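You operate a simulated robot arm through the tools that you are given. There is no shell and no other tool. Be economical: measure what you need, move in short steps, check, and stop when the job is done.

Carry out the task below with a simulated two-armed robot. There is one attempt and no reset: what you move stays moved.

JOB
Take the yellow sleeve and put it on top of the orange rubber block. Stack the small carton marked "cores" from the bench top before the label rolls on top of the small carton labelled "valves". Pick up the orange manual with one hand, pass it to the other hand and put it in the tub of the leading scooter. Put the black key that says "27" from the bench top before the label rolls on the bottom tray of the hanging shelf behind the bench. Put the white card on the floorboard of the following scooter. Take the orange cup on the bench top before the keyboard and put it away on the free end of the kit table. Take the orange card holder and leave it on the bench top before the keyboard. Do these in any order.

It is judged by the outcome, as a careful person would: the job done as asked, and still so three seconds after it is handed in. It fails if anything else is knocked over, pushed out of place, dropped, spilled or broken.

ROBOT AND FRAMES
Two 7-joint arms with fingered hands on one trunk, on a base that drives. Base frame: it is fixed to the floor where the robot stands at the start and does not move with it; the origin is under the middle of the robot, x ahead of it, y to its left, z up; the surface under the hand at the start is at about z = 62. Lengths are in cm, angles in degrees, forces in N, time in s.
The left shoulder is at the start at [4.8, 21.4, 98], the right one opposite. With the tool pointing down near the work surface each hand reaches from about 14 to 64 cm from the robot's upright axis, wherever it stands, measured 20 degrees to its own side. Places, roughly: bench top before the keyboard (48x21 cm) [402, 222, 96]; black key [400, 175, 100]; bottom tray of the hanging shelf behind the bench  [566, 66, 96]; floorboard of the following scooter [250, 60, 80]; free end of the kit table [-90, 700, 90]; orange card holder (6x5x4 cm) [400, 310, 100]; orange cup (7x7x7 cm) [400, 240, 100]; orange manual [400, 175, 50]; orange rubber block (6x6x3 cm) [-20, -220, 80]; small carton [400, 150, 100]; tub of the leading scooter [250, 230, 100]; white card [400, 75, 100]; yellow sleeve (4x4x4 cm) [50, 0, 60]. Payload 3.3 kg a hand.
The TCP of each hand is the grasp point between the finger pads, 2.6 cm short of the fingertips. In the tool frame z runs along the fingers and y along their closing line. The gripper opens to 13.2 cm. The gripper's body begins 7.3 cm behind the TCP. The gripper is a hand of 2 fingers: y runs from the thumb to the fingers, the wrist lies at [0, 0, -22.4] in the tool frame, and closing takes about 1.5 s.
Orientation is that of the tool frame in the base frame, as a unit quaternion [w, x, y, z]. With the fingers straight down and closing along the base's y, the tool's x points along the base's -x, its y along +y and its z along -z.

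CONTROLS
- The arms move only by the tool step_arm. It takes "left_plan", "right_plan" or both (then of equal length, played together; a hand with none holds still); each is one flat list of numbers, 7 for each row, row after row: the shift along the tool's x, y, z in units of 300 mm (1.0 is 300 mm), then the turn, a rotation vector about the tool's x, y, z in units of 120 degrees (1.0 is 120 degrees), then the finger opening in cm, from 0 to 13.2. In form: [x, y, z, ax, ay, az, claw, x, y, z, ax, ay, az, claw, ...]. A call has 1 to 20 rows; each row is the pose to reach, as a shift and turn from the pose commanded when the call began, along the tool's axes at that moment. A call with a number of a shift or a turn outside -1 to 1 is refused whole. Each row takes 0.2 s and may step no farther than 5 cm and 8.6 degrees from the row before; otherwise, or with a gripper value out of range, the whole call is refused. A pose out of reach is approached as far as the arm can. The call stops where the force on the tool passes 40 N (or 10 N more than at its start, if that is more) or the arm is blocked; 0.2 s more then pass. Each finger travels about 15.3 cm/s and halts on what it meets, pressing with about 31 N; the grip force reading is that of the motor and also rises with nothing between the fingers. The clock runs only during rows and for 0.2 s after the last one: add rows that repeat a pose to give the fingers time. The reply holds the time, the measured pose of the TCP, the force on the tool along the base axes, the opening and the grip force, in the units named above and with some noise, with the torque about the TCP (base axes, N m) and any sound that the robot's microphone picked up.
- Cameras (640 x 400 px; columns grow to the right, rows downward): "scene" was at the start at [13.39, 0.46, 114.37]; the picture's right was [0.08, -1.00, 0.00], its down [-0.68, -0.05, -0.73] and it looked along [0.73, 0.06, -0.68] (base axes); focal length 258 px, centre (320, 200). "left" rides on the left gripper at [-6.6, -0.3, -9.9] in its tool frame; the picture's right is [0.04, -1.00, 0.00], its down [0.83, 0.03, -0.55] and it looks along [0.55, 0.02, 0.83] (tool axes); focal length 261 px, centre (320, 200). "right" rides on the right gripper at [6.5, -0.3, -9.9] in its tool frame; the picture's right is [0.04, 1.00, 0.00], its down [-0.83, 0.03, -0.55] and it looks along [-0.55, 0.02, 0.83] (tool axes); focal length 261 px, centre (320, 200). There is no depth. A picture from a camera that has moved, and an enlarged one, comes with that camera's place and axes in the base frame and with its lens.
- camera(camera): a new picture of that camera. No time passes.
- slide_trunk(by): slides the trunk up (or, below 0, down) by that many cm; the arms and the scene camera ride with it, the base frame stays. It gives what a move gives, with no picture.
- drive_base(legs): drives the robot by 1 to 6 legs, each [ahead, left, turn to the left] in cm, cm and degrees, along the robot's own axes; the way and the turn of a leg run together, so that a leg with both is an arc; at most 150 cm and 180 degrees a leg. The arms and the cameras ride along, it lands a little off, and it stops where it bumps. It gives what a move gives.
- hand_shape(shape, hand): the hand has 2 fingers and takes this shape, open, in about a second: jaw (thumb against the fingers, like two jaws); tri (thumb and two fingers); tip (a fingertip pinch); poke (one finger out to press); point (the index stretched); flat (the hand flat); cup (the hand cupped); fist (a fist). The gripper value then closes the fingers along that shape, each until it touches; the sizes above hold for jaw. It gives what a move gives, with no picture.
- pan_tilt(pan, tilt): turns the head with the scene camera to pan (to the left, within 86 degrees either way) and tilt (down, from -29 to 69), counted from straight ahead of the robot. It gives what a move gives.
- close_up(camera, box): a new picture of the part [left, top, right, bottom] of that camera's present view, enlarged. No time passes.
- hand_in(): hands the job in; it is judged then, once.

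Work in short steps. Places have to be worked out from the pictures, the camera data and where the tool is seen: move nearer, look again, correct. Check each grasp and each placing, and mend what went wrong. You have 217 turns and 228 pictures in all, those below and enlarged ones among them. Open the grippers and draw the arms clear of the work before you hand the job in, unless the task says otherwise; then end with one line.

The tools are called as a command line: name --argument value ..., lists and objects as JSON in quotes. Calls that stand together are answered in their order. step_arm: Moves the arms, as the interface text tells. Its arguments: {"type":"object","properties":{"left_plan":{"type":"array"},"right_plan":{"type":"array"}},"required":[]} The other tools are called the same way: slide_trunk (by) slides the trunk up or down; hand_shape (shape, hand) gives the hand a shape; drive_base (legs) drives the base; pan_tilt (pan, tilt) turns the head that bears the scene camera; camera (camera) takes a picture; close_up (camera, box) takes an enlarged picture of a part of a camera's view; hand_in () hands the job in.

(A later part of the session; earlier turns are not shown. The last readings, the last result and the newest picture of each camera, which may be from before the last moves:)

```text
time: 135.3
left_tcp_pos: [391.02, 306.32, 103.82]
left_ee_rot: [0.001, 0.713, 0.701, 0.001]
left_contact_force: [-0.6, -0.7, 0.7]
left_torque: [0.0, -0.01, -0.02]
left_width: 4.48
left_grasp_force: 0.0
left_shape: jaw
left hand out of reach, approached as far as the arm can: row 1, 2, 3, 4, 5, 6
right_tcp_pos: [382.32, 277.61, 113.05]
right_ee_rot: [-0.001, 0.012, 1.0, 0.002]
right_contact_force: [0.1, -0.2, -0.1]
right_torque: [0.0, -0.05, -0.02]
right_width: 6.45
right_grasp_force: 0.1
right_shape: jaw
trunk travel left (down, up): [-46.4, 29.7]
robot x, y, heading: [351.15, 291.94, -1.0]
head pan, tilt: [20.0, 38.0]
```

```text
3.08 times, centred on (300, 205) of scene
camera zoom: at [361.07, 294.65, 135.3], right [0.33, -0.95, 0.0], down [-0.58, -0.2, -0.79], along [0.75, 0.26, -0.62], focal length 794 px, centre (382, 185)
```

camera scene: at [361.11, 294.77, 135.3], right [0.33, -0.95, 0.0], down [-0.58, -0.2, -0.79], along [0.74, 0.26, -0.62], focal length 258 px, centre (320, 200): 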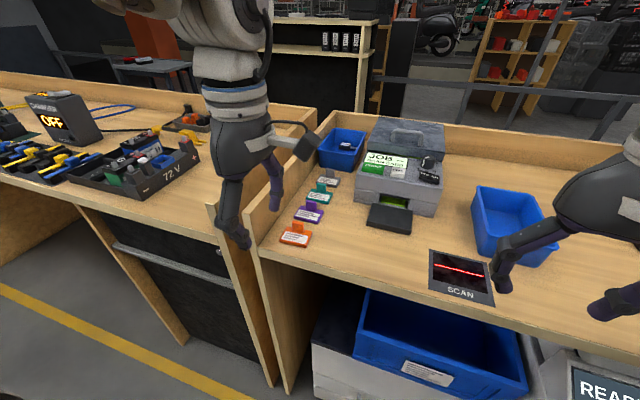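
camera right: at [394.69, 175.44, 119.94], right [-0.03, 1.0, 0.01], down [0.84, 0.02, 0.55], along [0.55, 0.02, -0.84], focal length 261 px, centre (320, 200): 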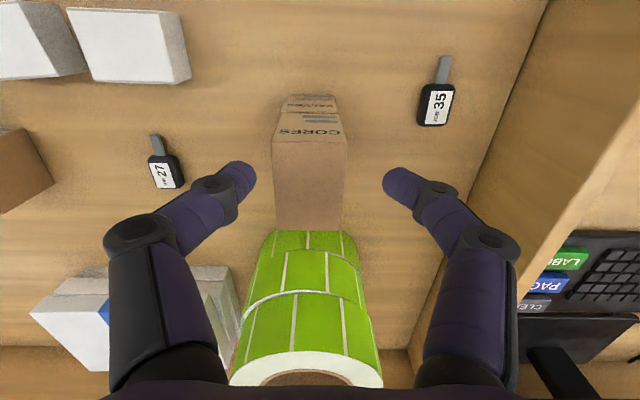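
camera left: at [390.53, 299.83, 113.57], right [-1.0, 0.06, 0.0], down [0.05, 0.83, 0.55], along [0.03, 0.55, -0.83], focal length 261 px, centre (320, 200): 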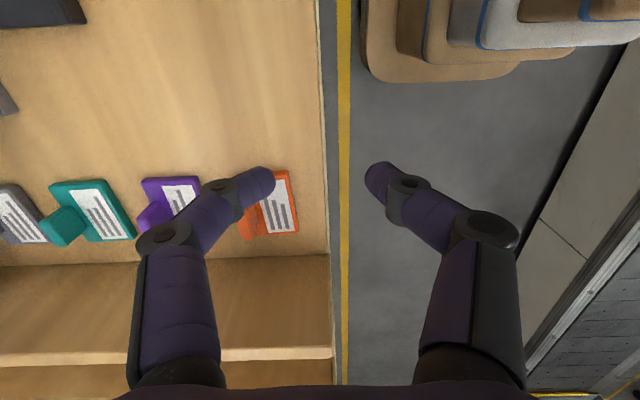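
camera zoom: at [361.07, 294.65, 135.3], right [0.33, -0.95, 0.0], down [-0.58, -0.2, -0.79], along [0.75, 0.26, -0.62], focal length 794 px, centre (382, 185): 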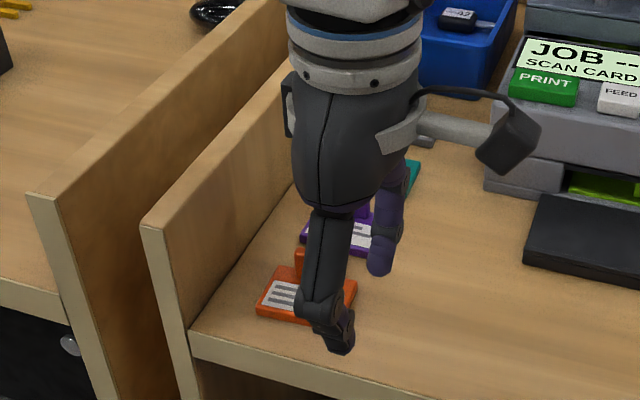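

That wrist turn limits the sideways reach. I raise and retract the hand, shift the base 14 cm more to the left, and try again from a more central position.

step_arm --left_plan '[0, -0.05, -0.12, 0, 0, 0, 4.5, 0, -0.15, -0.24, 0, 0, 0, 4.5, 0, -0.25, -0.36, 0, 0, 0, 4.5, 0, -0.25, -0.36, 0, 0, 0, 4.5]'

drive_base --legs '[[0, 16, 0]]'

step_arm --left_plan '[-0.05, 0.1, 0, 0, 0, 0, 4.5, -0.1, 0.22, 0, 0, 0, 0, 4.5, -0.15, 0.34, 0, 0, 0, 0, 4.5, -0.18, 0.46, 0, 0, 0, 0, 4.5, -0.18, 0.46, 0, 0, 0, 0, 4.5]'

camera --camera "left"

```text
time: 136.3
left_tcp_pos: [383.46, 306.07, 114.61]
left_ee_rot: [0.0, 0.713, 0.701, 0.0]
left_contact_force: [0.0, 0.2, 0.1]
left_torque: [0.0, 0.01, 0.0]
left_width: 4.51
left_grasp_force: 0.1
left_shape: jaw
right_tcp_pos: [382.56, 277.65, 113.15]
right_ee_rot: [-0.001, 0.012, 1.0, 0.001]
right_contact_force: [-0.2, -0.2, 0.1]
right_torque: [0.01, -0.02, 0.0]
right_width: 6.49
right_grasp_force: 0.2
right_shape: jaw
trunk travel left (down, up): [-46.4, 29.7]
robot x, y, heading: [351.27, 292.03, -1.0]
head pan, tilt: [20.0, 38.0]
```

```text
time: 137.8
left_tcp_pos: [383.78, 322.28, 114.62]
left_ee_rot: [0.0, 0.713, 0.701, 0.0]
left_contact_force: [-0.1, 0.2, -0.4]
left_torque: [-0.01, 0.02, -0.01]
left_width: 4.56
left_grasp_force: 0.0
left_shape: jaw
right_tcp_pos: [382.7, 293.88, 113.23]
right_ee_rot: [-0.001, 0.012, 1.0, 0.001]
right_contact_force: [-0.1, 0.1, -1.0]
right_torque: [-0.02, 0.0, -0.01]
right_width: 6.46
right_grasp_force: 0.1
right_shape: jaw
trunk travel left (down, up): [-46.4, 29.7]
robot x, y, heading: [351.21, 308.12, -1.2]
head pan, tilt: [20.0, 38.0]
```

```text
time: 138.9
left_tcp_pos: [394.02, 315.39, 113.59]
left_ee_rot: [0.0, 0.712, 0.702, 0.0]
left_contact_force: [0.8, 0.2, -0.5]
left_torque: [-0.02, 0.04, 0.0]
left_width: 4.55
left_grasp_force: 0.0
left_shape: jaw
left hand out of reach, approached as far as the arm can: row 3, 4, 5
right_tcp_pos: [382.75, 293.75, 113.06]
right_ee_rot: [-0.001, 0.012, 1.0, 0.001]
right_contact_force: [0.7, 0.1, -0.1]
right_torque: [0.02, 0.02, -0.05]
right_width: 6.49
right_grasp_force: 0.0
right_shape: jaw
trunk travel left (down, up): [-46.4, 29.7]
robot x, y, heading: [351.64, 307.62, -1.1]
head pan, tilt: [20.0, 38.0]
```

```text
173 pictures are left
camera left: at [393.58, 308.75, 123.55], right [-1.0, 0.06, 0.0], down [0.05, 0.83, 0.55], along [0.03, 0.55, -0.83], focal length 261 px, centre (320, 200)
```

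left: 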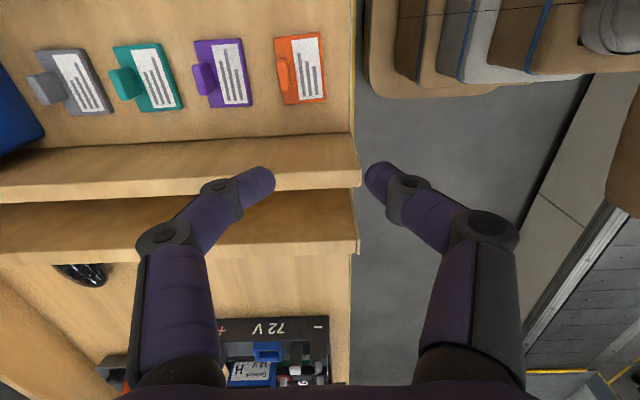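

Holder tab is at (397.3, 312.5). Simply move the base 7 cm closer to the bench.

drive_base --legs '[[7, 0, 0]]'

camera --camera "left"

```text
time: 140.0
left_tcp_pos: [401.49, 315.29, 113.67]
left_ee_rot: [0.0, 0.712, 0.702, 0.0]
left_contact_force: [0.4, -0.2, -0.1]
left_torque: [0.01, 0.06, 0.0]
left_width: 4.54
left_grasp_force: 0.0
left_shape: jaw
right_tcp_pos: [390.1, 293.59, 113.1]
right_ee_rot: [-0.002, 0.011, 1.0, 0.002]
right_contact_force: [0.8, -0.8, 0.4]
right_torque: [-0.02, 0.05, 0.04]
right_width: 6.46
right_grasp_force: 0.0
right_shape: jaw
trunk travel left (down, up): [-46.4, 29.7]
robot x, y, heading: [358.54, 308.37, -0.8]
head pan, tilt: [20.0, 38.0]
```

```text
172 pictures are left
camera left: at [400.97, 308.7, 123.49], right [-1.0, 0.05, 0.0], down [0.05, 0.83, 0.55], along [0.03, 0.55, -0.83], focal length 261 px, centre (320, 200)
```

left: 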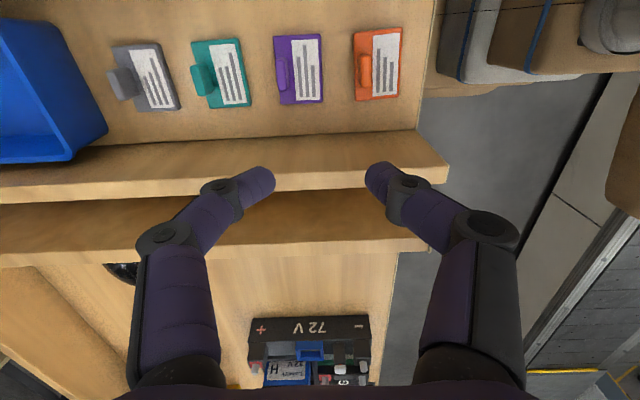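

Tab at (396.7, 312.5). Shift over it, then descend to z≈103.

step_arm --left_plan '[-0.05, -0.08, 0, 0, 0, 0, 4.5, -0.096, -0.155, 0.03, 0, 0, 0, 4.5, -0.096, -0.155, 0.15, 0, 0, 0, 4.5, -0.096, -0.155, 0.25, 0, 0, 0, 4.5, -0.096, -0.155, 0.34, 0, 0, 0, 4.5, -0.096, -0.155, 0.34, 0, 0, 0, 4.5]'

camera --camera "left"

close_up --camera "scene" --box '[240, 140, 400, 270]'

```text
time: 141.4
left_tcp_pos: [396.43, 312.43, 103.62]
left_ee_rot: [0.0, 0.712, 0.702, 0.0]
left_contact_force: [0.8, -0.4, 0.0]
left_torque: [-0.02, 0.03, 0.02]
left_width: 4.52
left_grasp_force: 0.2
left_shape: jaw
right_tcp_pos: [389.91, 293.57, 113.24]
right_ee_rot: [-0.001, 0.011, 1.0, 0.002]
right_contact_force: [0.1, 1.0, -0.4]
right_torque: [0.04, -0.02, -0.02]
right_width: 6.47
right_grasp_force: 0.1
right_shape: jaw
trunk travel left (down, up): [-46.4, 29.7]
robot x, y, heading: [358.62, 308.28, -0.5]
head pan, tilt: [20.0, 38.0]
```

```text
171 pictures are left
camera left: at [396.05, 305.77, 113.44], right [-1.0, 0.05, 0.0], down [0.04, 0.83, 0.55], along [0.03, 0.55, -0.83], focal length 261 px, centre (320, 200)
```

left: 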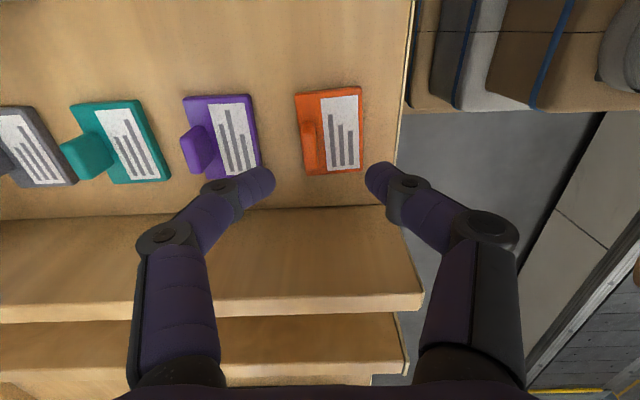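

```text
3.08 times, centred on (320, 205) of scene
camera zoom: at [368.6, 310.61, 135.3], right [0.33, -0.94, 0.0], down [-0.58, -0.2, -0.79], along [0.74, 0.26, -0.62], focal length 794 px, centre (320, 185)
```

zoom: 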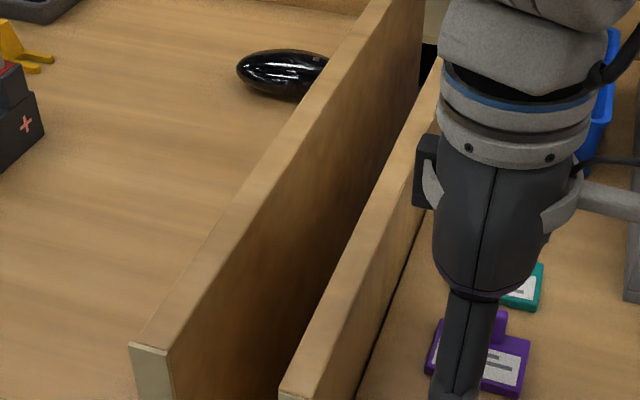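

Everything lines up; shift 0.6 cm in x, 0.4 in y, descend to 97 and look.

step_arm --left_plan '[0.013, 0.02, 0.06, 0, 0, 0, 4.5, 0.013, 0.02, 0.15, 0, 0, 0, 4.5, 0.013, 0.02, 0.22, 0, 0, 0, 4.5, 0.013, 0.02, 0.22, 0, 0, 0, 4.5]'

camera --camera "left"

```text
time: 142.1
left_tcp_pos: [397.27, 312.72, 98.48]
left_ee_rot: [0.004, 0.712, 0.702, 0.0]
left_contact_force: [-3.5, 3.8, 28.0]
left_torque: [0.14, 1.08, -0.15]
left_width: 4.82
left_grasp_force: 0.0
left_shape: jaw
right_tcp_pos: [389.83, 293.67, 113.24]
right_ee_rot: [0.0, 0.01, 1.0, 0.001]
right_contact_force: [0.1, -0.7, -0.7]
right_torque: [-0.03, 0.02, -0.01]
right_width: 6.46
right_grasp_force: 0.1
right_shape: jaw
trunk travel left (down, up): [-46.4, 29.7]
robot x, y, heading: [358.78, 308.01, -1.1]
head pan, tilt: [20.0, 38.0]
stopped in row 3 (left hand): the force on the tool passed its limit at 59 N (the readings are from after the stop); the commanded pose is now the measured one
```

```text
169 pictures are left
camera left: at [396.75, 306.18, 108.36], right [-1.0, 0.05, -0.01], down [0.04, 0.84, 0.55], along [0.04, 0.55, -0.84], focal length 261 px, centre (320, 200)
```

left: 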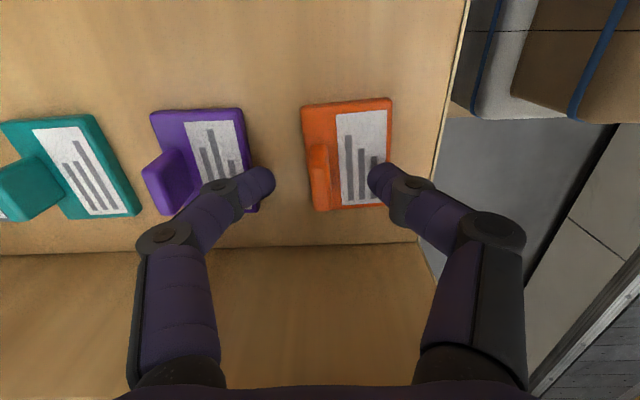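

The near fingertip touched the holder's plate at tip z≈95.9, so this bench top is higher (~95). The tab is centred between the pads; back up 0.5 cm and close.

step_arm --left_plan '[0, 0, -0.018, 0, 0, 0, 4.5, 0, 0, -0.018, 0, 0, 0, 3, 0, 0, -0.018, 0, 0, 0, 2, 0, 0, -0.018, 0, 0, 0, 1, 0, 0, -0.018, 0, 0, 0, 0.3, 0, 0, -0.018, 0, 0, 0, 0.3]'

camera --camera "left"

```text
time: 143.5
left_tcp_pos: [397.4, 312.69, 98.72]
left_ee_rot: [0.003, 0.711, 0.703, 0.001]
left_contact_force: [0.8, -0.3, 0.7]
left_torque: [0.01, 0.0, 0.01]
left_width: 0.4
left_grasp_force: 0.0
left_shape: jaw
right_tcp_pos: [389.95, 293.59, 113.14]
right_ee_rot: [-0.001, 0.012, 1.0, 0.001]
right_contact_force: [0.9, 1.3, 1.0]
right_torque: [-0.03, 0.01, -0.01]
right_width: 6.47
right_grasp_force: 0.2
right_shape: jaw
trunk travel left (down, up): [-46.4, 29.7]
robot x, y, heading: [358.49, 307.96, -1.0]
head pan, tilt: [20.0, 38.0]
```

```text
168 pictures are left
camera left: at [396.84, 306.16, 108.61], right [-1.0, 0.05, 0.0], down [0.04, 0.83, 0.55], along [0.03, 0.55, -0.84], focal length 261 px, centre (320, 200)
```

left: 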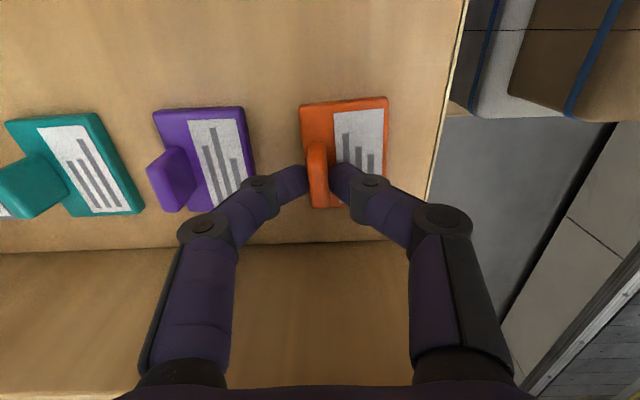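

step_arm --left_plan '[0, 0, 0, 0, 0, 0, 0, 0, 0, 0, 0, 0, 0, 0, 0, 0, 0, 0, 0, 0, 0]'

close_up --camera "left" --box '[240, 80, 420, 240]'

```text
time: 144.3
left_tcp_pos: [397.32, 312.67, 98.67]
left_ee_rot: [0.002, 0.711, 0.703, 0.0]
left_contact_force: [-0.1, -0.4, 1.7]
left_torque: [0.0, -0.02, 0.01]
left_width: 0.31
left_grasp_force: 31.3
left_shape: jaw
right_tcp_pos: [389.99, 293.7, 113.13]
right_ee_rot: [0.0, 0.011, 1.0, 0.002]
right_contact_force: [0.3, 0.6, -0.1]
right_torque: [0.01, 0.0, 0.03]
right_width: 6.46
right_grasp_force: 0.0
right_shape: jaw
trunk travel left (down, up): [-46.4, 29.7]
robot x, y, heading: [358.87, 307.81, -0.9]
head pan, tilt: [20.0, 38.0]
```

```text
2.50 times, centred on (330, 160) of left
camera zoom: at [396.84, 306.16, 108.61], right [-1.0, 0.05, 0.0], down [0.04, 0.83, 0.55], along [0.03, 0.55, -0.84], focal length 652 px, centre (295, 300)
```

zoom: 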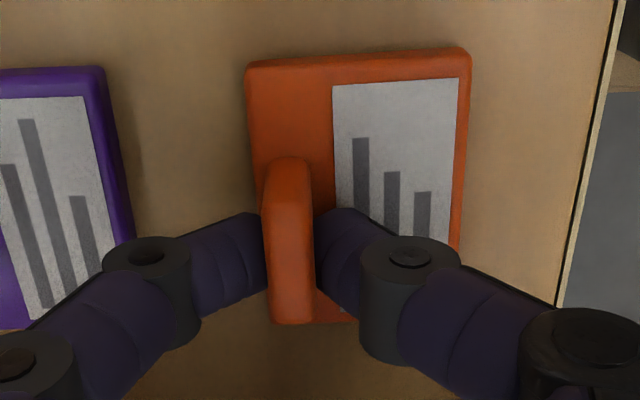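

Tab gripped (31 N). Lift straight up, then retract from the bench edge.

step_arm --left_plan '[0, 0, -0.05, 0, 0, 0, 0, 0, 0, -0.18, 0, 0, 0, 0, 0, 0, -0.32, 0, 0, 0, 0, 0, 0, -0.46, 0, 0, 0, 0, 0, -0.1, -0.55, 0, 0, 0, 0, 0, -0.22, -0.6, 0, 0, 0, 0, 0, -0.33, -0.6, 0, 0, 0, 0, 0, -0.33, -0.6, 0, 0, 0, 0]'

camera --camera "left"

```text
time: 146.1
left_tcp_pos: [387.62, 312.97, 116.89]
left_ee_rot: [0.003, 0.712, 0.702, -0.001]
left_contact_force: [-0.2, 0.2, 0.4]
left_torque: [0.01, 0.0, -0.02]
left_width: 0.29
left_grasp_force: 30.8
left_shape: jaw
right_tcp_pos: [389.93, 293.54, 113.17]
right_ee_rot: [-0.001, 0.011, 1.0, 0.002]
right_contact_force: [0.7, -0.2, 0.3]
right_torque: [0.04, 0.0, -0.01]
right_width: 6.44
right_grasp_force: 0.0
right_shape: jaw
trunk travel left (down, up): [-46.4, 29.7]
robot x, y, heading: [358.87, 307.65, -0.8]
head pan, tilt: [20.0, 38.0]
```

```text
166 pictures are left
camera left: at [387.11, 306.49, 126.73], right [-1.0, 0.05, 0.0], down [0.04, 0.83, 0.55], along [0.03, 0.55, -0.84], focal length 261 px, centre (320, 200)
```

left: 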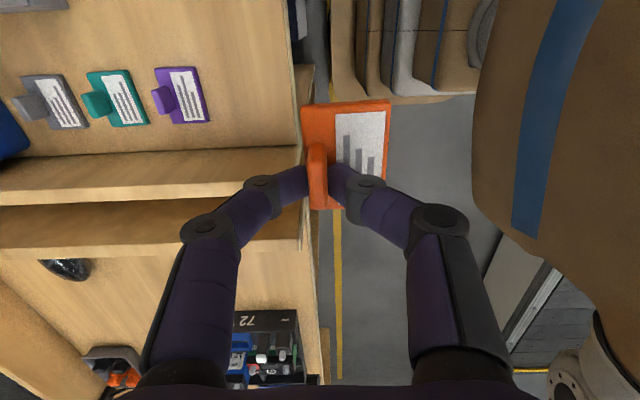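

Holder secured. Back off 6 cm and move 100 cm right to the space before the keyboard.

drive_base --legs '[[-6, 0, 1], [0, -98, 0]]'

camera --camera "scene"

camera --camera "left"

```text
time: 151.7
left_tcp_pos: [382.21, 218.38, 116.89]
left_ee_rot: [0.002, 0.702, 0.713, 0.0]
left_contact_force: [0.5, -0.2, 0.0]
left_torque: [0.05, -0.02, 0.05]
left_width: 0.28
left_grasp_force: 30.8
left_shape: jaw
right_tcp_pos: [385.2, 199.22, 113.14]
right_ee_rot: [-0.001, -0.002, 1.0, 0.002]
right_contact_force: [0.0, -0.7, -0.6]
right_torque: [0.02, 0.0, -0.01]
right_width: 6.46
right_grasp_force: 0.0
right_shape: jaw
trunk travel left (down, up): [-46.4, 29.7]
robot x, y, heading: [353.47, 212.83, 0.7]
head pan, tilt: [20.0, 38.0]
```

```text
165 pictures are left
camera scene: at [363.4, 215.48, 135.3], right [0.35, -0.93, 0.0], down [-0.58, -0.22, -0.79], along [0.74, 0.28, -0.62], focal length 258 px, centre (320, 200)
```

scene: 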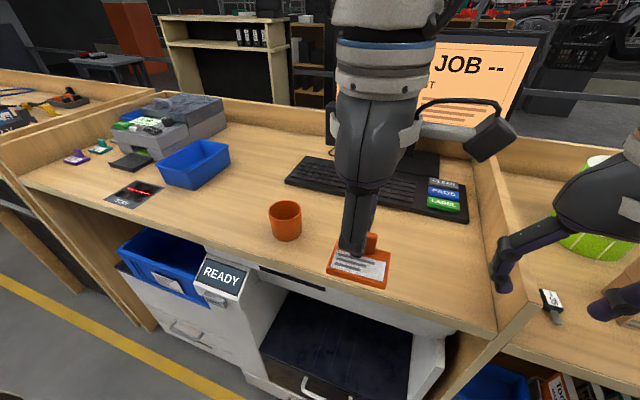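

```text
164 pictures are left
camera left: at [381.96, 211.9, 126.72], right [-1.0, 0.03, 0.0], down [0.02, 0.84, 0.55], along [0.02, 0.55, -0.84], focal length 261 px, centre (320, 200)
```

left: 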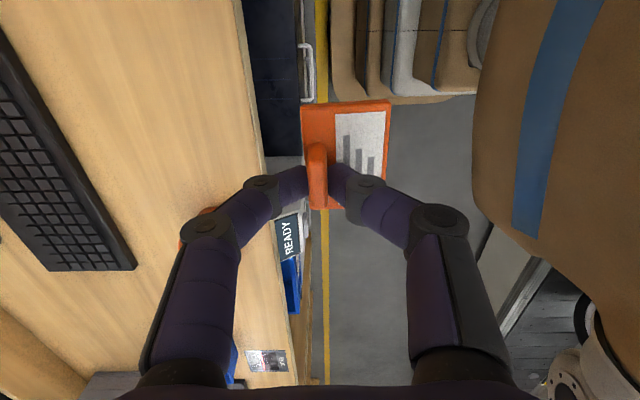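

The keyboard space is clear to the right of the cup. Move 7 cm ahead, then extend to (401, 213).

drive_base --legs '[[7, 0, 0]]'

step_arm --left_plan '[-0.05, 0.1, 0.05, 0, 0, 0, 0, -0.1, 0.2, 0.12, 0, 0, 0, 0, -0.15, 0.3, 0.2, 0, 0, 0, 0, -0.18, 0.38, 0.3, 0, 0, 0, 0, -0.18, 0.38, 0.42, 0, 0, 0, 0, -0.18, 0.38, 0.5, 0, 0, 0, 0, -0.18, 0.38, 0.5, 0, 0, 0, 0]'

camera --camera "left"

camera --camera "scene"

```text
time: 152.8
left_tcp_pos: [386.77, 218.49, 116.85]
left_ee_rot: [0.003, 0.699, 0.715, 0.001]
left_contact_force: [0.3, -0.1, -0.5]
left_torque: [0.01, -0.04, -0.01]
left_width: 0.31
left_grasp_force: 31.1
left_shape: jaw
right_tcp_pos: [389.77, 199.23, 113.13]
right_ee_rot: [-0.001, -0.004, 1.0, 0.002]
right_contact_force: [-0.4, -1.1, -0.8]
right_torque: [0.01, -0.05, 0.0]
right_width: 6.47
right_grasp_force: 0.0
right_shape: jaw
trunk travel left (down, up): [-46.4, 29.7]
robot x, y, heading: [358.46, 212.48, 1.0]
head pan, tilt: [20.0, 38.0]
stopped in leg 1: the robot was blocked; the commanded pose is now the measured one
```

```text
time: 154.6
left_tcp_pos: [400.39, 214.59, 104.94]
left_ee_rot: [0.036, 0.681, 0.732, -0.013]
left_contact_force: [0.2, 0.4, -0.5]
left_torque: [0.02, -0.01, -0.06]
left_width: 0.32
left_grasp_force: 31.4
left_shape: jaw
right_tcp_pos: [389.93, 199.21, 113.05]
right_ee_rot: [-0.002, -0.004, 1.0, 0.001]
right_contact_force: [-0.4, 0.0, 0.1]
right_torque: [-0.01, 0.05, 0.0]
right_width: 6.45
right_grasp_force: 0.0
right_shape: jaw
trunk travel left (down, up): [-46.4, 29.7]
robot x, y, heading: [358.32, 212.52, 1.1]
head pan, tilt: [20.0, 38.0]
stopped in row 7 (left hand): the arm was blocked; the commanded pose is now the measured one
```

```text
163 pictures are left
camera left: at [400.22, 208.72, 115.17], right [-1.0, -0.03, -0.03], down [-0.04, 0.87, 0.5], along [0.01, 0.5, -0.87], focal length 261 px, centre (320, 200)
```

left: 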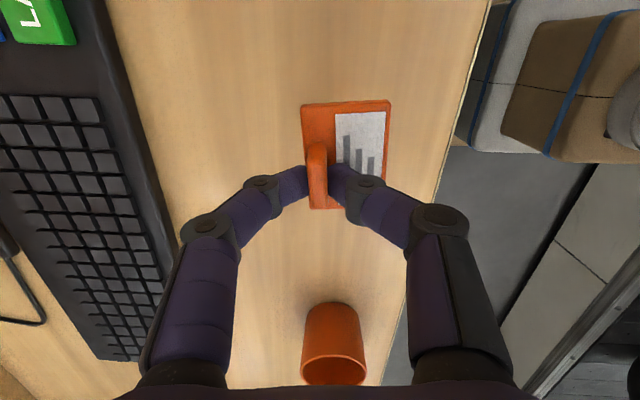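

```text
162 pictures are left
camera scene: at [368.09, 215.5, 135.3], right [0.36, -0.93, 0.0], down [-0.57, -0.22, -0.79], along [0.74, 0.28, -0.62], focal length 258 px, centre (320, 200)
```

scene: 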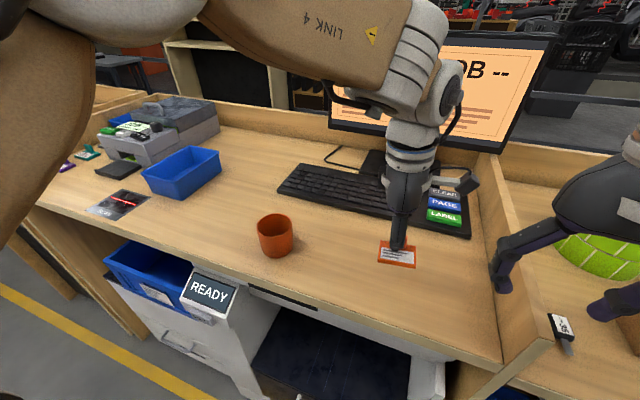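

The arm reached a joint limit with ~4° tilt. Draw back 1.5 cm, level the holder, and come down a bit.

step_arm --left_plan '[-0.004, -0.03, 0.0, 0.005, 0.01, 0, 0, -0.007, -0.054, 0.0, 0.01, 0.022, 0, 0, -0.007, -0.054, 0.04, 0.0156, 0.033, 0, 0, -0.007, -0.054, 0.082, 0.0156, 0.033, 0, 0, -0.007, -0.054, 0.082, 0.0156, 0.033, 0, 0]'

close_up --camera "scene" --box '[340, 180, 460, 280]'

```text
time: 155.9
left_tcp_pos: [400.44, 214.98, 104.8]
left_ee_rot: [0.027, 0.666, 0.746, -0.012]
left_contact_force: [-0.5, 0.7, -0.4]
left_torque: [0.0, 0.01, 0.01]
left_width: 0.34
left_grasp_force: 31.4
left_shape: jaw
right_tcp_pos: [390.08, 199.2, 113.04]
right_ee_rot: [-0.002, -0.005, 1.0, 0.001]
right_contact_force: [0.2, -0.4, 0.5]
right_torque: [-0.01, 0.0, 0.04]
right_width: 6.46
right_grasp_force: 0.0
right_shape: jaw
trunk travel left (down, up): [-46.4, 29.7]
robot x, y, heading: [358.42, 212.55, 1.0]
head pan, tilt: [20.0, 38.0]
stopped in row 5 (left hand): the arm was blocked; the commanded pose is now the measured one
```

```text
4.00 times, centred on (400, 230) of scene
camera zoom: at [368.11, 215.5, 135.3], right [0.36, -0.93, 0.0], down [-0.57, -0.22, -0.79], along [0.74, 0.28, -0.62], focal length 1032 px, centre (0, 80)
```

zoom: 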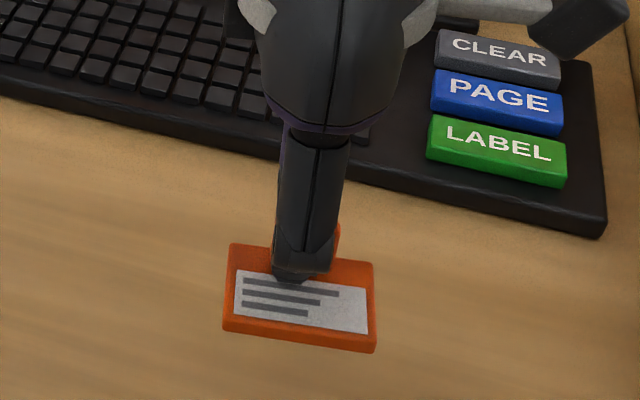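

Stuck at a joint limit with this wrist yaw. Retreat up and back, and unwind the yaw by ~30° (holder orientation is free) to regain reach.

step_arm --left_plan '[0.01, -0.06, -0.06, 0, 0, -0.02, 0, 0.03, -0.13, -0.12, 0.004, 0.012, -0.07, 0, 0.046, -0.192, -0.173, 0.0086, 0.027, -0.13, 0, 0.046, -0.192, -0.173, 0.0086, 0.027, -0.19, 0, 0.046, -0.192, -0.173, 0.0086, 0.027, -0.25, 0, 0.046, -0.192, -0.173, 0.0086, 0.027, -0.25, 0]'

```text
time: 157.3
left_tcp_pos: [394.23, 215.72, 109.63]
left_ee_rot: [-0.006, 0.452, 0.892, -0.004]
left_contact_force: [0.4, 0.8, -0.4]
left_torque: [-0.01, 0.01, 0.01]
left_width: 0.29
left_grasp_force: 30.8
left_shape: jaw
right_tcp_pos: [390.14, 199.07, 113.08]
right_ee_rot: [-0.002, -0.004, 1.0, 0.0]
right_contact_force: [-0.2, 0.0, 0.2]
right_torque: [0.0, 0.01, -0.01]
right_width: 6.47
right_grasp_force: 0.0
right_shape: jaw
trunk travel left (down, up): [-46.4, 29.7]
robot x, y, heading: [357.97, 212.56, 0.7]
head pan, tilt: [20.0, 38.0]
```

Good, level again. Now extend to (401, 216) and come down to z≈101.

step_arm --left_plan '[-0.04, 0.06, 0.03, 0, 0, 0, 0, -0.08, 0.12, 0.1, 0, 0, 0, 0, -0.126, 0.189, 0.2, 0, 0, 0, 0, -0.126, 0.189, 0.287, 0, 0, 0, 0, -0.126, 0.189, 0.287, 0, 0, 0, 0]'

close_up --camera "scene" --box '[320, 180, 460, 290]'

```text
time: 158.6
left_tcp_pos: [401.97, 216.79, 102.41]
left_ee_rot: [0.01, 0.438, 0.899, -0.016]
left_contact_force: [-0.2, -0.2, 0.1]
left_torque: [0.01, 0.02, -0.01]
left_width: 0.3
left_grasp_force: 30.9
left_shape: jaw
right_tcp_pos: [389.89, 199.17, 113.08]
right_ee_rot: [-0.002, -0.005, 1.0, 0.001]
right_contact_force: [-0.2, 0.2, 0.3]
right_torque: [0.0, -0.04, 0.0]
right_width: 6.45
right_grasp_force: 0.1
right_shape: jaw
trunk travel left (down, up): [-46.4, 29.7]
robot x, y, heading: [358.28, 212.5, 1.1]
head pan, tilt: [20.0, 38.0]
```

```text
3.64 times, centred on (390, 235) of scene
camera zoom: at [368.09, 215.44, 135.3], right [0.36, -0.93, 0.0], down [-0.57, -0.22, -0.79], along [0.74, 0.28, -0.62], focal length 938 px, centre (66, 73)
```

zoom: 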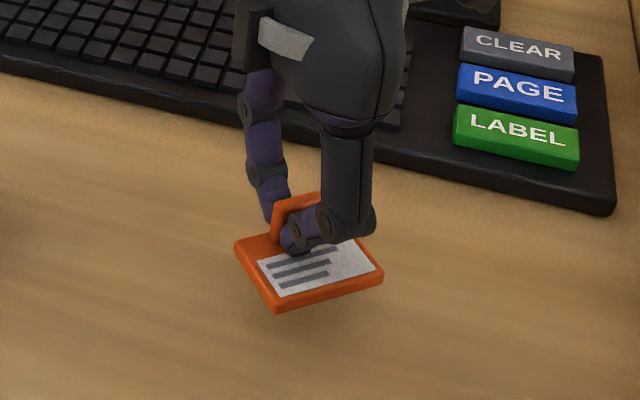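

step_arm --left_plan '[0.022, -0.025, 0.02, -0.005, 0.008, 0, 0, 0.044, -0.051, 0.05, -0.0096, 0.015, 0, 0, 0.044, -0.051, 0.083, -0.0096, 0.015, 0, 0, 0.044, -0.051, 0.083, -0.0096, 0.015, 0, 0]'

close_up --camera "scene" --box '[320, 180, 460, 290]'

```text
time: 159.6
left_tcp_pos: [400.17, 217.34, 99.77]
left_ee_rot: [-0.001, 0.431, 0.903, -0.01]
left_contact_force: [-0.6, 0.4, -0.3]
left_torque: [-0.03, 0.0, 0.01]
left_width: 0.3
left_grasp_force: 31.1
left_shape: jaw
right_tcp_pos: [389.99, 199.2, 113.13]
right_ee_rot: [-0.002, -0.004, 1.0, 0.001]
right_contact_force: [-0.1, -0.2, -0.1]
right_torque: [0.0, -0.04, 0.02]
right_width: 6.48
right_grasp_force: 0.0
right_shape: jaw
trunk travel left (down, up): [-46.4, 29.7]
robot x, y, heading: [358.27, 212.25, 1.1]
head pan, tilt: [20.0, 38.0]
```

```text
3.64 times, centred on (390, 235) of scene
camera zoom: at [368.13, 215.47, 135.3], right [0.36, -0.93, 0.0], down [-0.57, -0.22, -0.79], along [0.74, 0.28, -0.62], focal length 938 px, centre (66, 73)
```

zoom: 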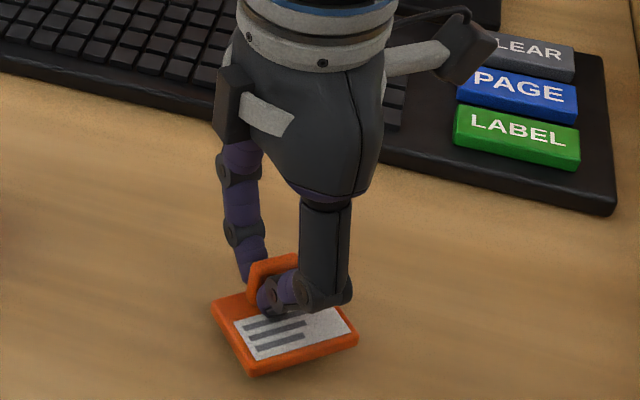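

Close to the surface. Creep down until contact.

step_arm --left_plan '[0, 0, 0.01, 0, 0, 0, 0, 0, 0, 0.02, 0, 0, 0, 0, 0, 0, 0.028, 0, 0, 0, 0, 0, 0, 0.036, 0, 0, 0, 0, 0, 0, 0.036, 0, 0, 0, 0]'

close_up --camera "scene" --box '[320, 180, 460, 290]'

```text
time: 160.9
left_tcp_pos: [400.48, 217.65, 99.24]
left_ee_rot: [0.003, 0.426, 0.905, -0.01]
left_contact_force: [0.4, -0.3, -0.4]
left_torque: [-0.01, 0.02, 0.0]
left_width: 0.31
left_grasp_force: 30.9
left_shape: jaw
right_tcp_pos: [389.95, 199.13, 113.04]
right_ee_rot: [-0.002, -0.005, 1.0, 0.001]
right_contact_force: [0.8, 0.1, -0.4]
right_torque: [0.02, 0.02, 0.02]
right_width: 6.49
right_grasp_force: 0.1
right_shape: jaw
trunk travel left (down, up): [-46.4, 29.7]
robot x, y, heading: [358.47, 212.22, 1.0]
head pan, tilt: [20.0, 38.0]
stopped in row 5 (left hand): the arm was blocked; the commanded pose is now the measured one
```

```text
3.64 times, centred on (390, 235) of scene
camera zoom: at [368.11, 215.49, 135.29], right [0.36, -0.93, 0.0], down [-0.57, -0.22, -0.79], along [0.74, 0.28, -0.62], focal length 938 px, centre (66, 73)
```

zoom: 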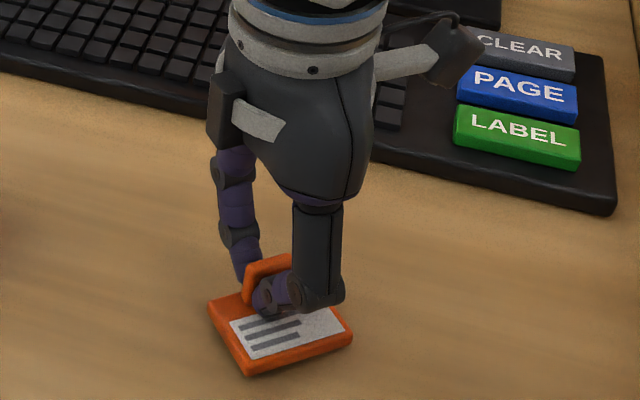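

The arm is at its limit, so I use the trunk to lower the last half centimetre.

slide_trunk --by -0.5

```text
time: 161.5
left_tcp_pos: [400.29, 217.33, 98.52]
left_ee_rot: [0.002, 0.43, 0.903, -0.008]
left_contact_force: [-0.8, 1.0, 6.3]
left_torque: [0.0, -0.05, 0.01]
left_width: 0.34
left_grasp_force: 31.2
left_shape: jaw
right_tcp_pos: [390.01, 199.08, 112.58]
right_ee_rot: [-0.002, -0.005, 1.0, 0.001]
right_contact_force: [-0.7, 0.0, -0.4]
right_torque: [0.03, 0.04, 0.02]
right_width: 6.46
right_grasp_force: 0.0
right_shape: jaw
trunk travel left (down, up): [-45.9, 30.2]
robot x, y, heading: [358.41, 212.77, 1.2]
head pan, tilt: [20.0, 38.0]
```

In contact (6 N). Open the fingers, then rise vertically with the trunk.

step_arm --left_plan '[0, 0, 0, 0, 0, 0, 0.8, 0, 0, 0, 0, 0, 0, 1.6, 0, 0, 0, 0, 0, 0, 2.6, 0, 0, 0, 0, 0, 0, 3.5, 0, 0, 0, 0, 0, 0, 3.5]'

slide_trunk --by 8

camera --camera "scene"

camera --camera "left"

```text
time: 162.7
left_tcp_pos: [400.32, 217.15, 98.56]
left_ee_rot: [0.001, 0.428, 0.904, -0.008]
left_contact_force: [0.3, 0.1, 0.7]
left_torque: [-0.02, -0.03, 0.01]
left_width: 3.45
left_grasp_force: 0.1
left_shape: jaw
right_tcp_pos: [390.09, 199.24, 112.42]
right_ee_rot: [-0.002, -0.004, 1.0, 0.001]
right_contact_force: [-0.2, 1.0, 0.0]
right_torque: [-0.03, 0.0, -0.03]
right_width: 6.45
right_grasp_force: 0.0
right_shape: jaw
trunk travel left (down, up): [-45.9, 30.2]
robot x, y, heading: [357.68, 212.43, 1.1]
head pan, tilt: [20.0, 38.0]
```

```text
time: 163.9
left_tcp_pos: [400.41, 217.22, 106.61]
left_ee_rot: [0.001, 0.428, 0.904, -0.008]
left_contact_force: [-0.6, 0.2, 0.3]
left_torque: [0.01, 0.02, 0.04]
left_width: 3.5
left_grasp_force: 0.0
left_shape: jaw
right_tcp_pos: [390.0, 199.05, 120.5]
right_ee_rot: [-0.002, -0.005, 1.0, 0.001]
right_contact_force: [-0.4, 0.1, 1.3]
right_torque: [0.0, 0.01, -0.02]
right_width: 6.47
right_grasp_force: 0.1
right_shape: jaw
trunk travel left (down, up): [-53.9, 22.2]
robot x, y, heading: [357.93, 212.77, 1.1]
head pan, tilt: [20.0, 38.0]
```

```text
157 pictures are left
camera scene: at [367.62, 215.45, 142.81], right [0.36, -0.93, 0.0], down [-0.58, -0.22, -0.79], along [0.74, 0.28, -0.62], focal length 258 px, centre (320, 200)
```

scene: 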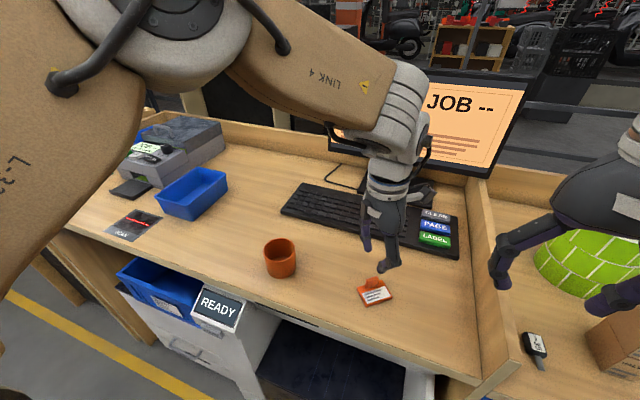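

```text
156 pictures are left
camera left: at [404.27, 212.27, 116.49], right [-0.8, -0.6, 0.01], down [-0.5, 0.68, 0.54], along [-0.34, 0.43, -0.84], focal length 261 px, centre (320, 200)
```

left: 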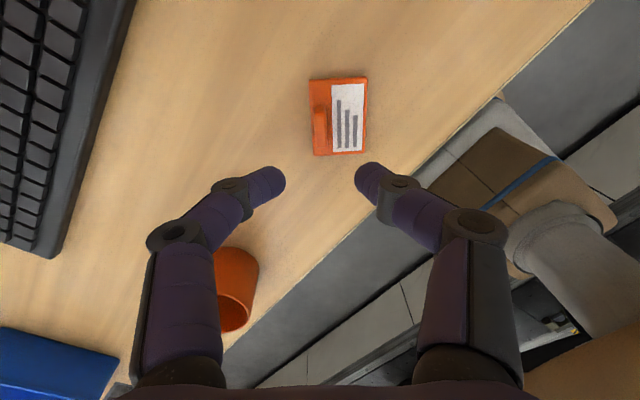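

Holder placed well before the keyboard. Unwind and retract the left hand, then return right to the key.

step_arm --left_plan '[0.03, -0.02, -0.06, 0, 0, -0.06, 4, 0.09, -0.05, -0.12, 0, 0, -0.12, 5, 0.16, -0.09, -0.18, 0, 0, -0.18, 6, 0.23, -0.13, -0.22, 0, 0, -0.24, 6, 0.3, -0.17, -0.25, 0, 0, -0.3, 6, 0.38, -0.2, -0.267, 0, 0, -0.36, 6, 0.45, -0.234, -0.267, 0, 0, -0.42, 6, 0.45, -0.234, -0.267, 0, 0, -0.42, 6]'

drive_base --legs '[[-4, 0, -1], [0, -42, 0]]'

pan_tilt --pan -10 --tilt 45

camera --camera "scene"

camera --camera "right"

```text
time: 165.7
left_tcp_pos: [386.37, 223.31, 114.58]
left_ee_rot: [-0.002, 0.002, 1.0, -0.008]
left_contact_force: [0.0, -1.3, -0.1]
left_torque: [-0.01, -0.01, -0.01]
left_width: 5.96
left_grasp_force: 0.0
left_shape: jaw
right_tcp_pos: [389.98, 199.07, 120.58]
right_ee_rot: [-0.002, -0.005, 1.0, 0.001]
right_contact_force: [0.1, -0.8, 0.3]
right_torque: [-0.02, 0.0, -0.01]
right_width: 6.49
right_grasp_force: 0.1
right_shape: jaw
trunk travel left (down, up): [-53.9, 22.2]
robot x, y, heading: [358.11, 212.18, 1.1]
head pan, tilt: [20.0, 38.0]
```

```text
time: 168.7
left_tcp_pos: [382.73, 180.95, 114.67]
left_ee_rot: [-0.003, 0.009, 1.0, -0.008]
left_contact_force: [0.1, -0.3, -0.3]
left_torque: [0.02, -0.04, -0.01]
left_width: 5.98
left_grasp_force: 0.1
left_shape: jaw
right_tcp_pos: [385.98, 156.82, 120.53]
right_ee_rot: [-0.001, 0.003, 1.0, 0.001]
right_contact_force: [-0.4, -0.7, 0.4]
right_torque: [0.01, 0.01, 0.0]
right_width: 6.49
right_grasp_force: 0.1
right_shape: jaw
trunk travel left (down, up): [-53.9, 22.2]
robot x, y, heading: [354.16, 170.41, 0.3]
head pan, tilt: [20.0, 38.0]
```

```text
time: 169.7
left_tcp_pos: [382.54, 180.87, 114.7]
left_ee_rot: [-0.003, 0.011, 1.0, -0.007]
left_contact_force: [0.6, 0.2, -1.1]
left_torque: [0.01, 0.0, 0.05]
left_width: 5.95
left_grasp_force: 0.1
left_shape: jaw
right_tcp_pos: [385.89, 156.8, 120.53]
right_ee_rot: [-0.002, 0.002, 1.0, 0.001]
right_contact_force: [-0.1, -0.6, 0.5]
right_torque: [-0.04, 0.0, -0.03]
right_width: 6.49
right_grasp_force: 0.1
right_shape: jaw
trunk travel left (down, up): [-53.9, 22.2]
robot x, y, heading: [354.2, 170.51, 0.3]
head pan, tilt: [-10.0, 45.0]
```

```text
155 pictures are left
camera scene: at [363.63, 169.08, 141.79], right [-0.17, -0.99, 0.0], down [-0.7, 0.12, -0.71], along [0.7, -0.12, -0.71], focal length 258 px, centre (320, 200)
```

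scene: 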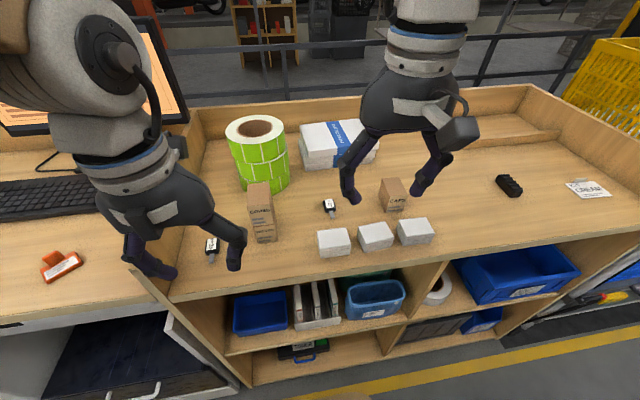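

```text
154 pictures are left
camera right: at [379.46, 156.47, 130.43], right [-0.04, 1.0, 0.0], down [0.83, 0.03, 0.55], along [0.55, 0.02, -0.84], focal length 261 px, centre (320, 200)
```

right: 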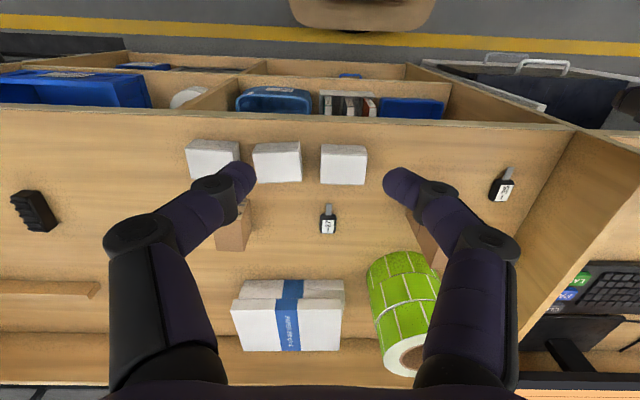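

Key 27's fob is at about (408.9, 158.8), nearly aligned with x. Move 6 cm closer, then hover over it with the right hand.

drive_base --legs '[[6, -4, 0]]'

step_arm --right_plan '[-0.12, 0.03, 0.05, 0, 0, 0, 6.5, -0.24, 0.06, 0.12, 0, 0, 0, 6, -0.36, 0.1, 0.2, 0, 0, 0, 5, -0.48, 0.15, 0.28, 0, 0, 0, 4.5, -0.56, 0.2, 0.38, 0, 0, 0, 4.5, -0.56, 0.2, 0.5, 0, 0, 0, 4.5, -0.56, 0.2, 0.58, 0, 0, 0, 4.5, -0.56, 0.2, 0.58, 0, 0, 0, 4.5]'

camera --camera "right"

```text
time: 170.7
left_tcp_pos: [388.76, 176.95, 114.58]
left_ee_rot: [-0.003, 0.01, 1.0, -0.008]
left_contact_force: [0.0, -0.8, 0.5]
left_torque: [0.05, 0.03, 0.01]
left_width: 5.96
left_grasp_force: 0.1
left_shape: jaw
right_tcp_pos: [392.27, 153.03, 120.48]
right_ee_rot: [-0.002, 0.002, 1.0, 0.001]
right_contact_force: [0.2, 0.4, -0.4]
right_torque: [0.02, 0.01, -0.01]
right_width: 6.47
right_grasp_force: 0.0
right_shape: jaw
trunk travel left (down, up): [-53.9, 22.2]
robot x, y, heading: [360.62, 167.0, 0.3]
head pan, tilt: [-10.0, 45.0]
```

```text
time: 172.5
left_tcp_pos: [388.75, 177.14, 114.63]
left_ee_rot: [-0.002, 0.009, 1.0, -0.008]
left_contact_force: [0.2, -0.2, -0.4]
left_torque: [-0.02, 0.02, 0.02]
left_width: 5.94
left_grasp_force: 0.1
left_shape: jaw
right_tcp_pos: [408.9, 159.2, 103.03]
right_ee_rot: [-0.001, 0.001, 1.0, 0.001]
right_contact_force: [-0.3, 0.4, 0.1]
right_torque: [-0.01, 0.04, -0.01]
right_width: 4.5
right_grasp_force: 0.0
right_shape: jaw
trunk travel left (down, up): [-53.9, 22.2]
robot x, y, heading: [360.65, 166.51, 0.3]
head pan, tilt: [-10.0, 45.0]
```

```text
153 pictures are left
camera right: at [402.42, 158.8, 112.96], right [-0.04, 1.0, 0.0], down [0.83, 0.03, 0.55], along [0.55, 0.02, -0.84], focal length 261 px, centre (320, 200)
```

right: 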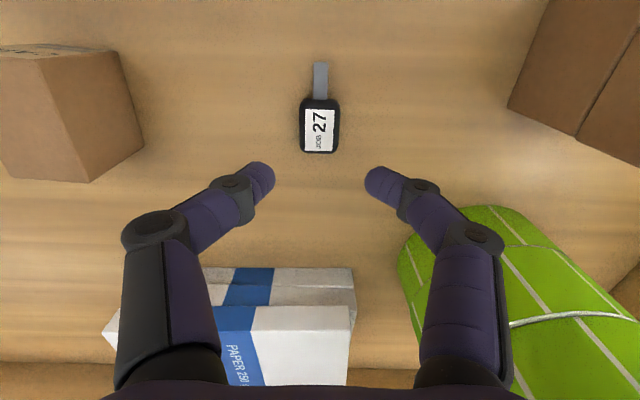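

Key centred at (408.7, 159). Descend to just above the bench and close.

step_arm --right_plan '[0.008, -0.008, 0.1, 0, 0, 0, 4.5, 0.008, -0.008, 0.2, 0, 0, 0, 4.5, 0.008, -0.008, 0.243, 0, 0, 0, 4.5, 0.008, -0.008, 0.243, 0, 0, 0, 3.5, 0.008, -0.008, 0.243, 0, 0, 0, 2.2, 0.008, -0.008, 0.243, 0, 0, 0, 1, 0.008, -0.008, 0.243, 0, 0, 0, 0.5, 0.008, -0.008, 0.243, 0, 0, 0, 0.5, 0.008, -0.008, 0.243, 0, 0, 0, 0.5]'

camera --camera "right"

```text
time: 174.5
left_tcp_pos: [388.71, 177.18, 114.63]
left_ee_rot: [-0.003, 0.01, 1.0, -0.008]
left_contact_force: [-0.1, 0.3, 0.7]
left_torque: [-0.01, -0.03, -0.01]
left_width: 5.99
left_grasp_force: 0.0
left_shape: jaw
right_tcp_pos: [408.84, 158.82, 95.63]
right_ee_rot: [-0.002, 0.002, 1.0, 0.0]
right_contact_force: [-0.4, 1.5, 0.0]
right_torque: [0.01, -0.01, -0.03]
right_width: 2.35
right_grasp_force: 31.5
right_shape: jaw
trunk travel left (down, up): [-53.9, 22.2]
robot x, y, heading: [360.52, 166.48, 0.3]
head pan, tilt: [-10.0, 45.0]
```

```text
152 pictures are left
camera right: at [402.38, 158.5, 105.63], right [-0.04, 1.0, 0.0], down [0.83, 0.03, 0.55], along [0.55, 0.02, -0.84], focal length 261 px, centre (320, 200)
```

right: 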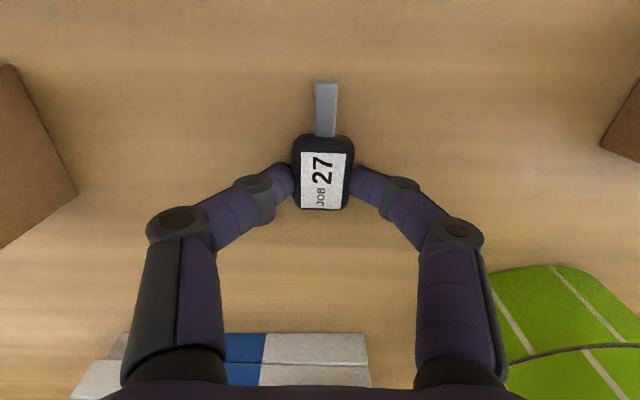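

Key gripped. Lift and retract it, then drive right to the card.

step_arm --right_plan '[0, 0, -0.1, 0, 0, 0, 0.5, 0, 0, -0.24, 0, 0, 0, 0.5, 0, 0, -0.38, 0, 0, 0, 0.5, 0.1, -0.05, -0.5, 0, 0, 0, 0.5, 0.24, -0.1, -0.6, 0, 0, 0, 0.5, 0.38, -0.15, -0.6, 0, 0, 0, 0.5, 0.5, -0.2, -0.6, 0, 0, 0, 0.5, 0.6, -0.25, -0.6, 0, 0, 0, 0.5]'

camera --camera "right"

```text
refused: row 5 steps farther than a row can; nothing moved
```

```text
151 pictures are left
camera right: at [402.38, 158.5, 105.63], right [-0.04, 1.0, 0.0], down [0.83, 0.03, 0.55], along [0.55, 0.02, -0.84], focal length 261 px, centre (320, 200)
```

right: 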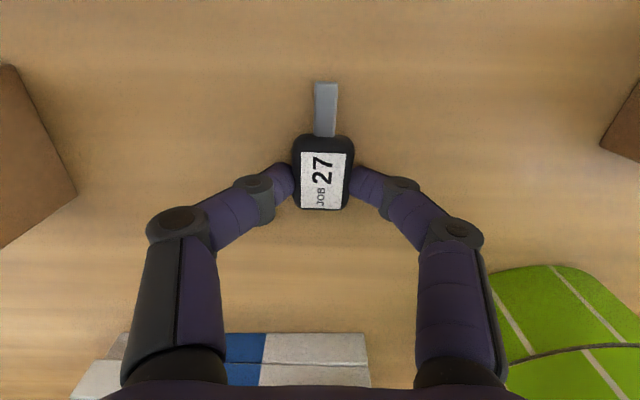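

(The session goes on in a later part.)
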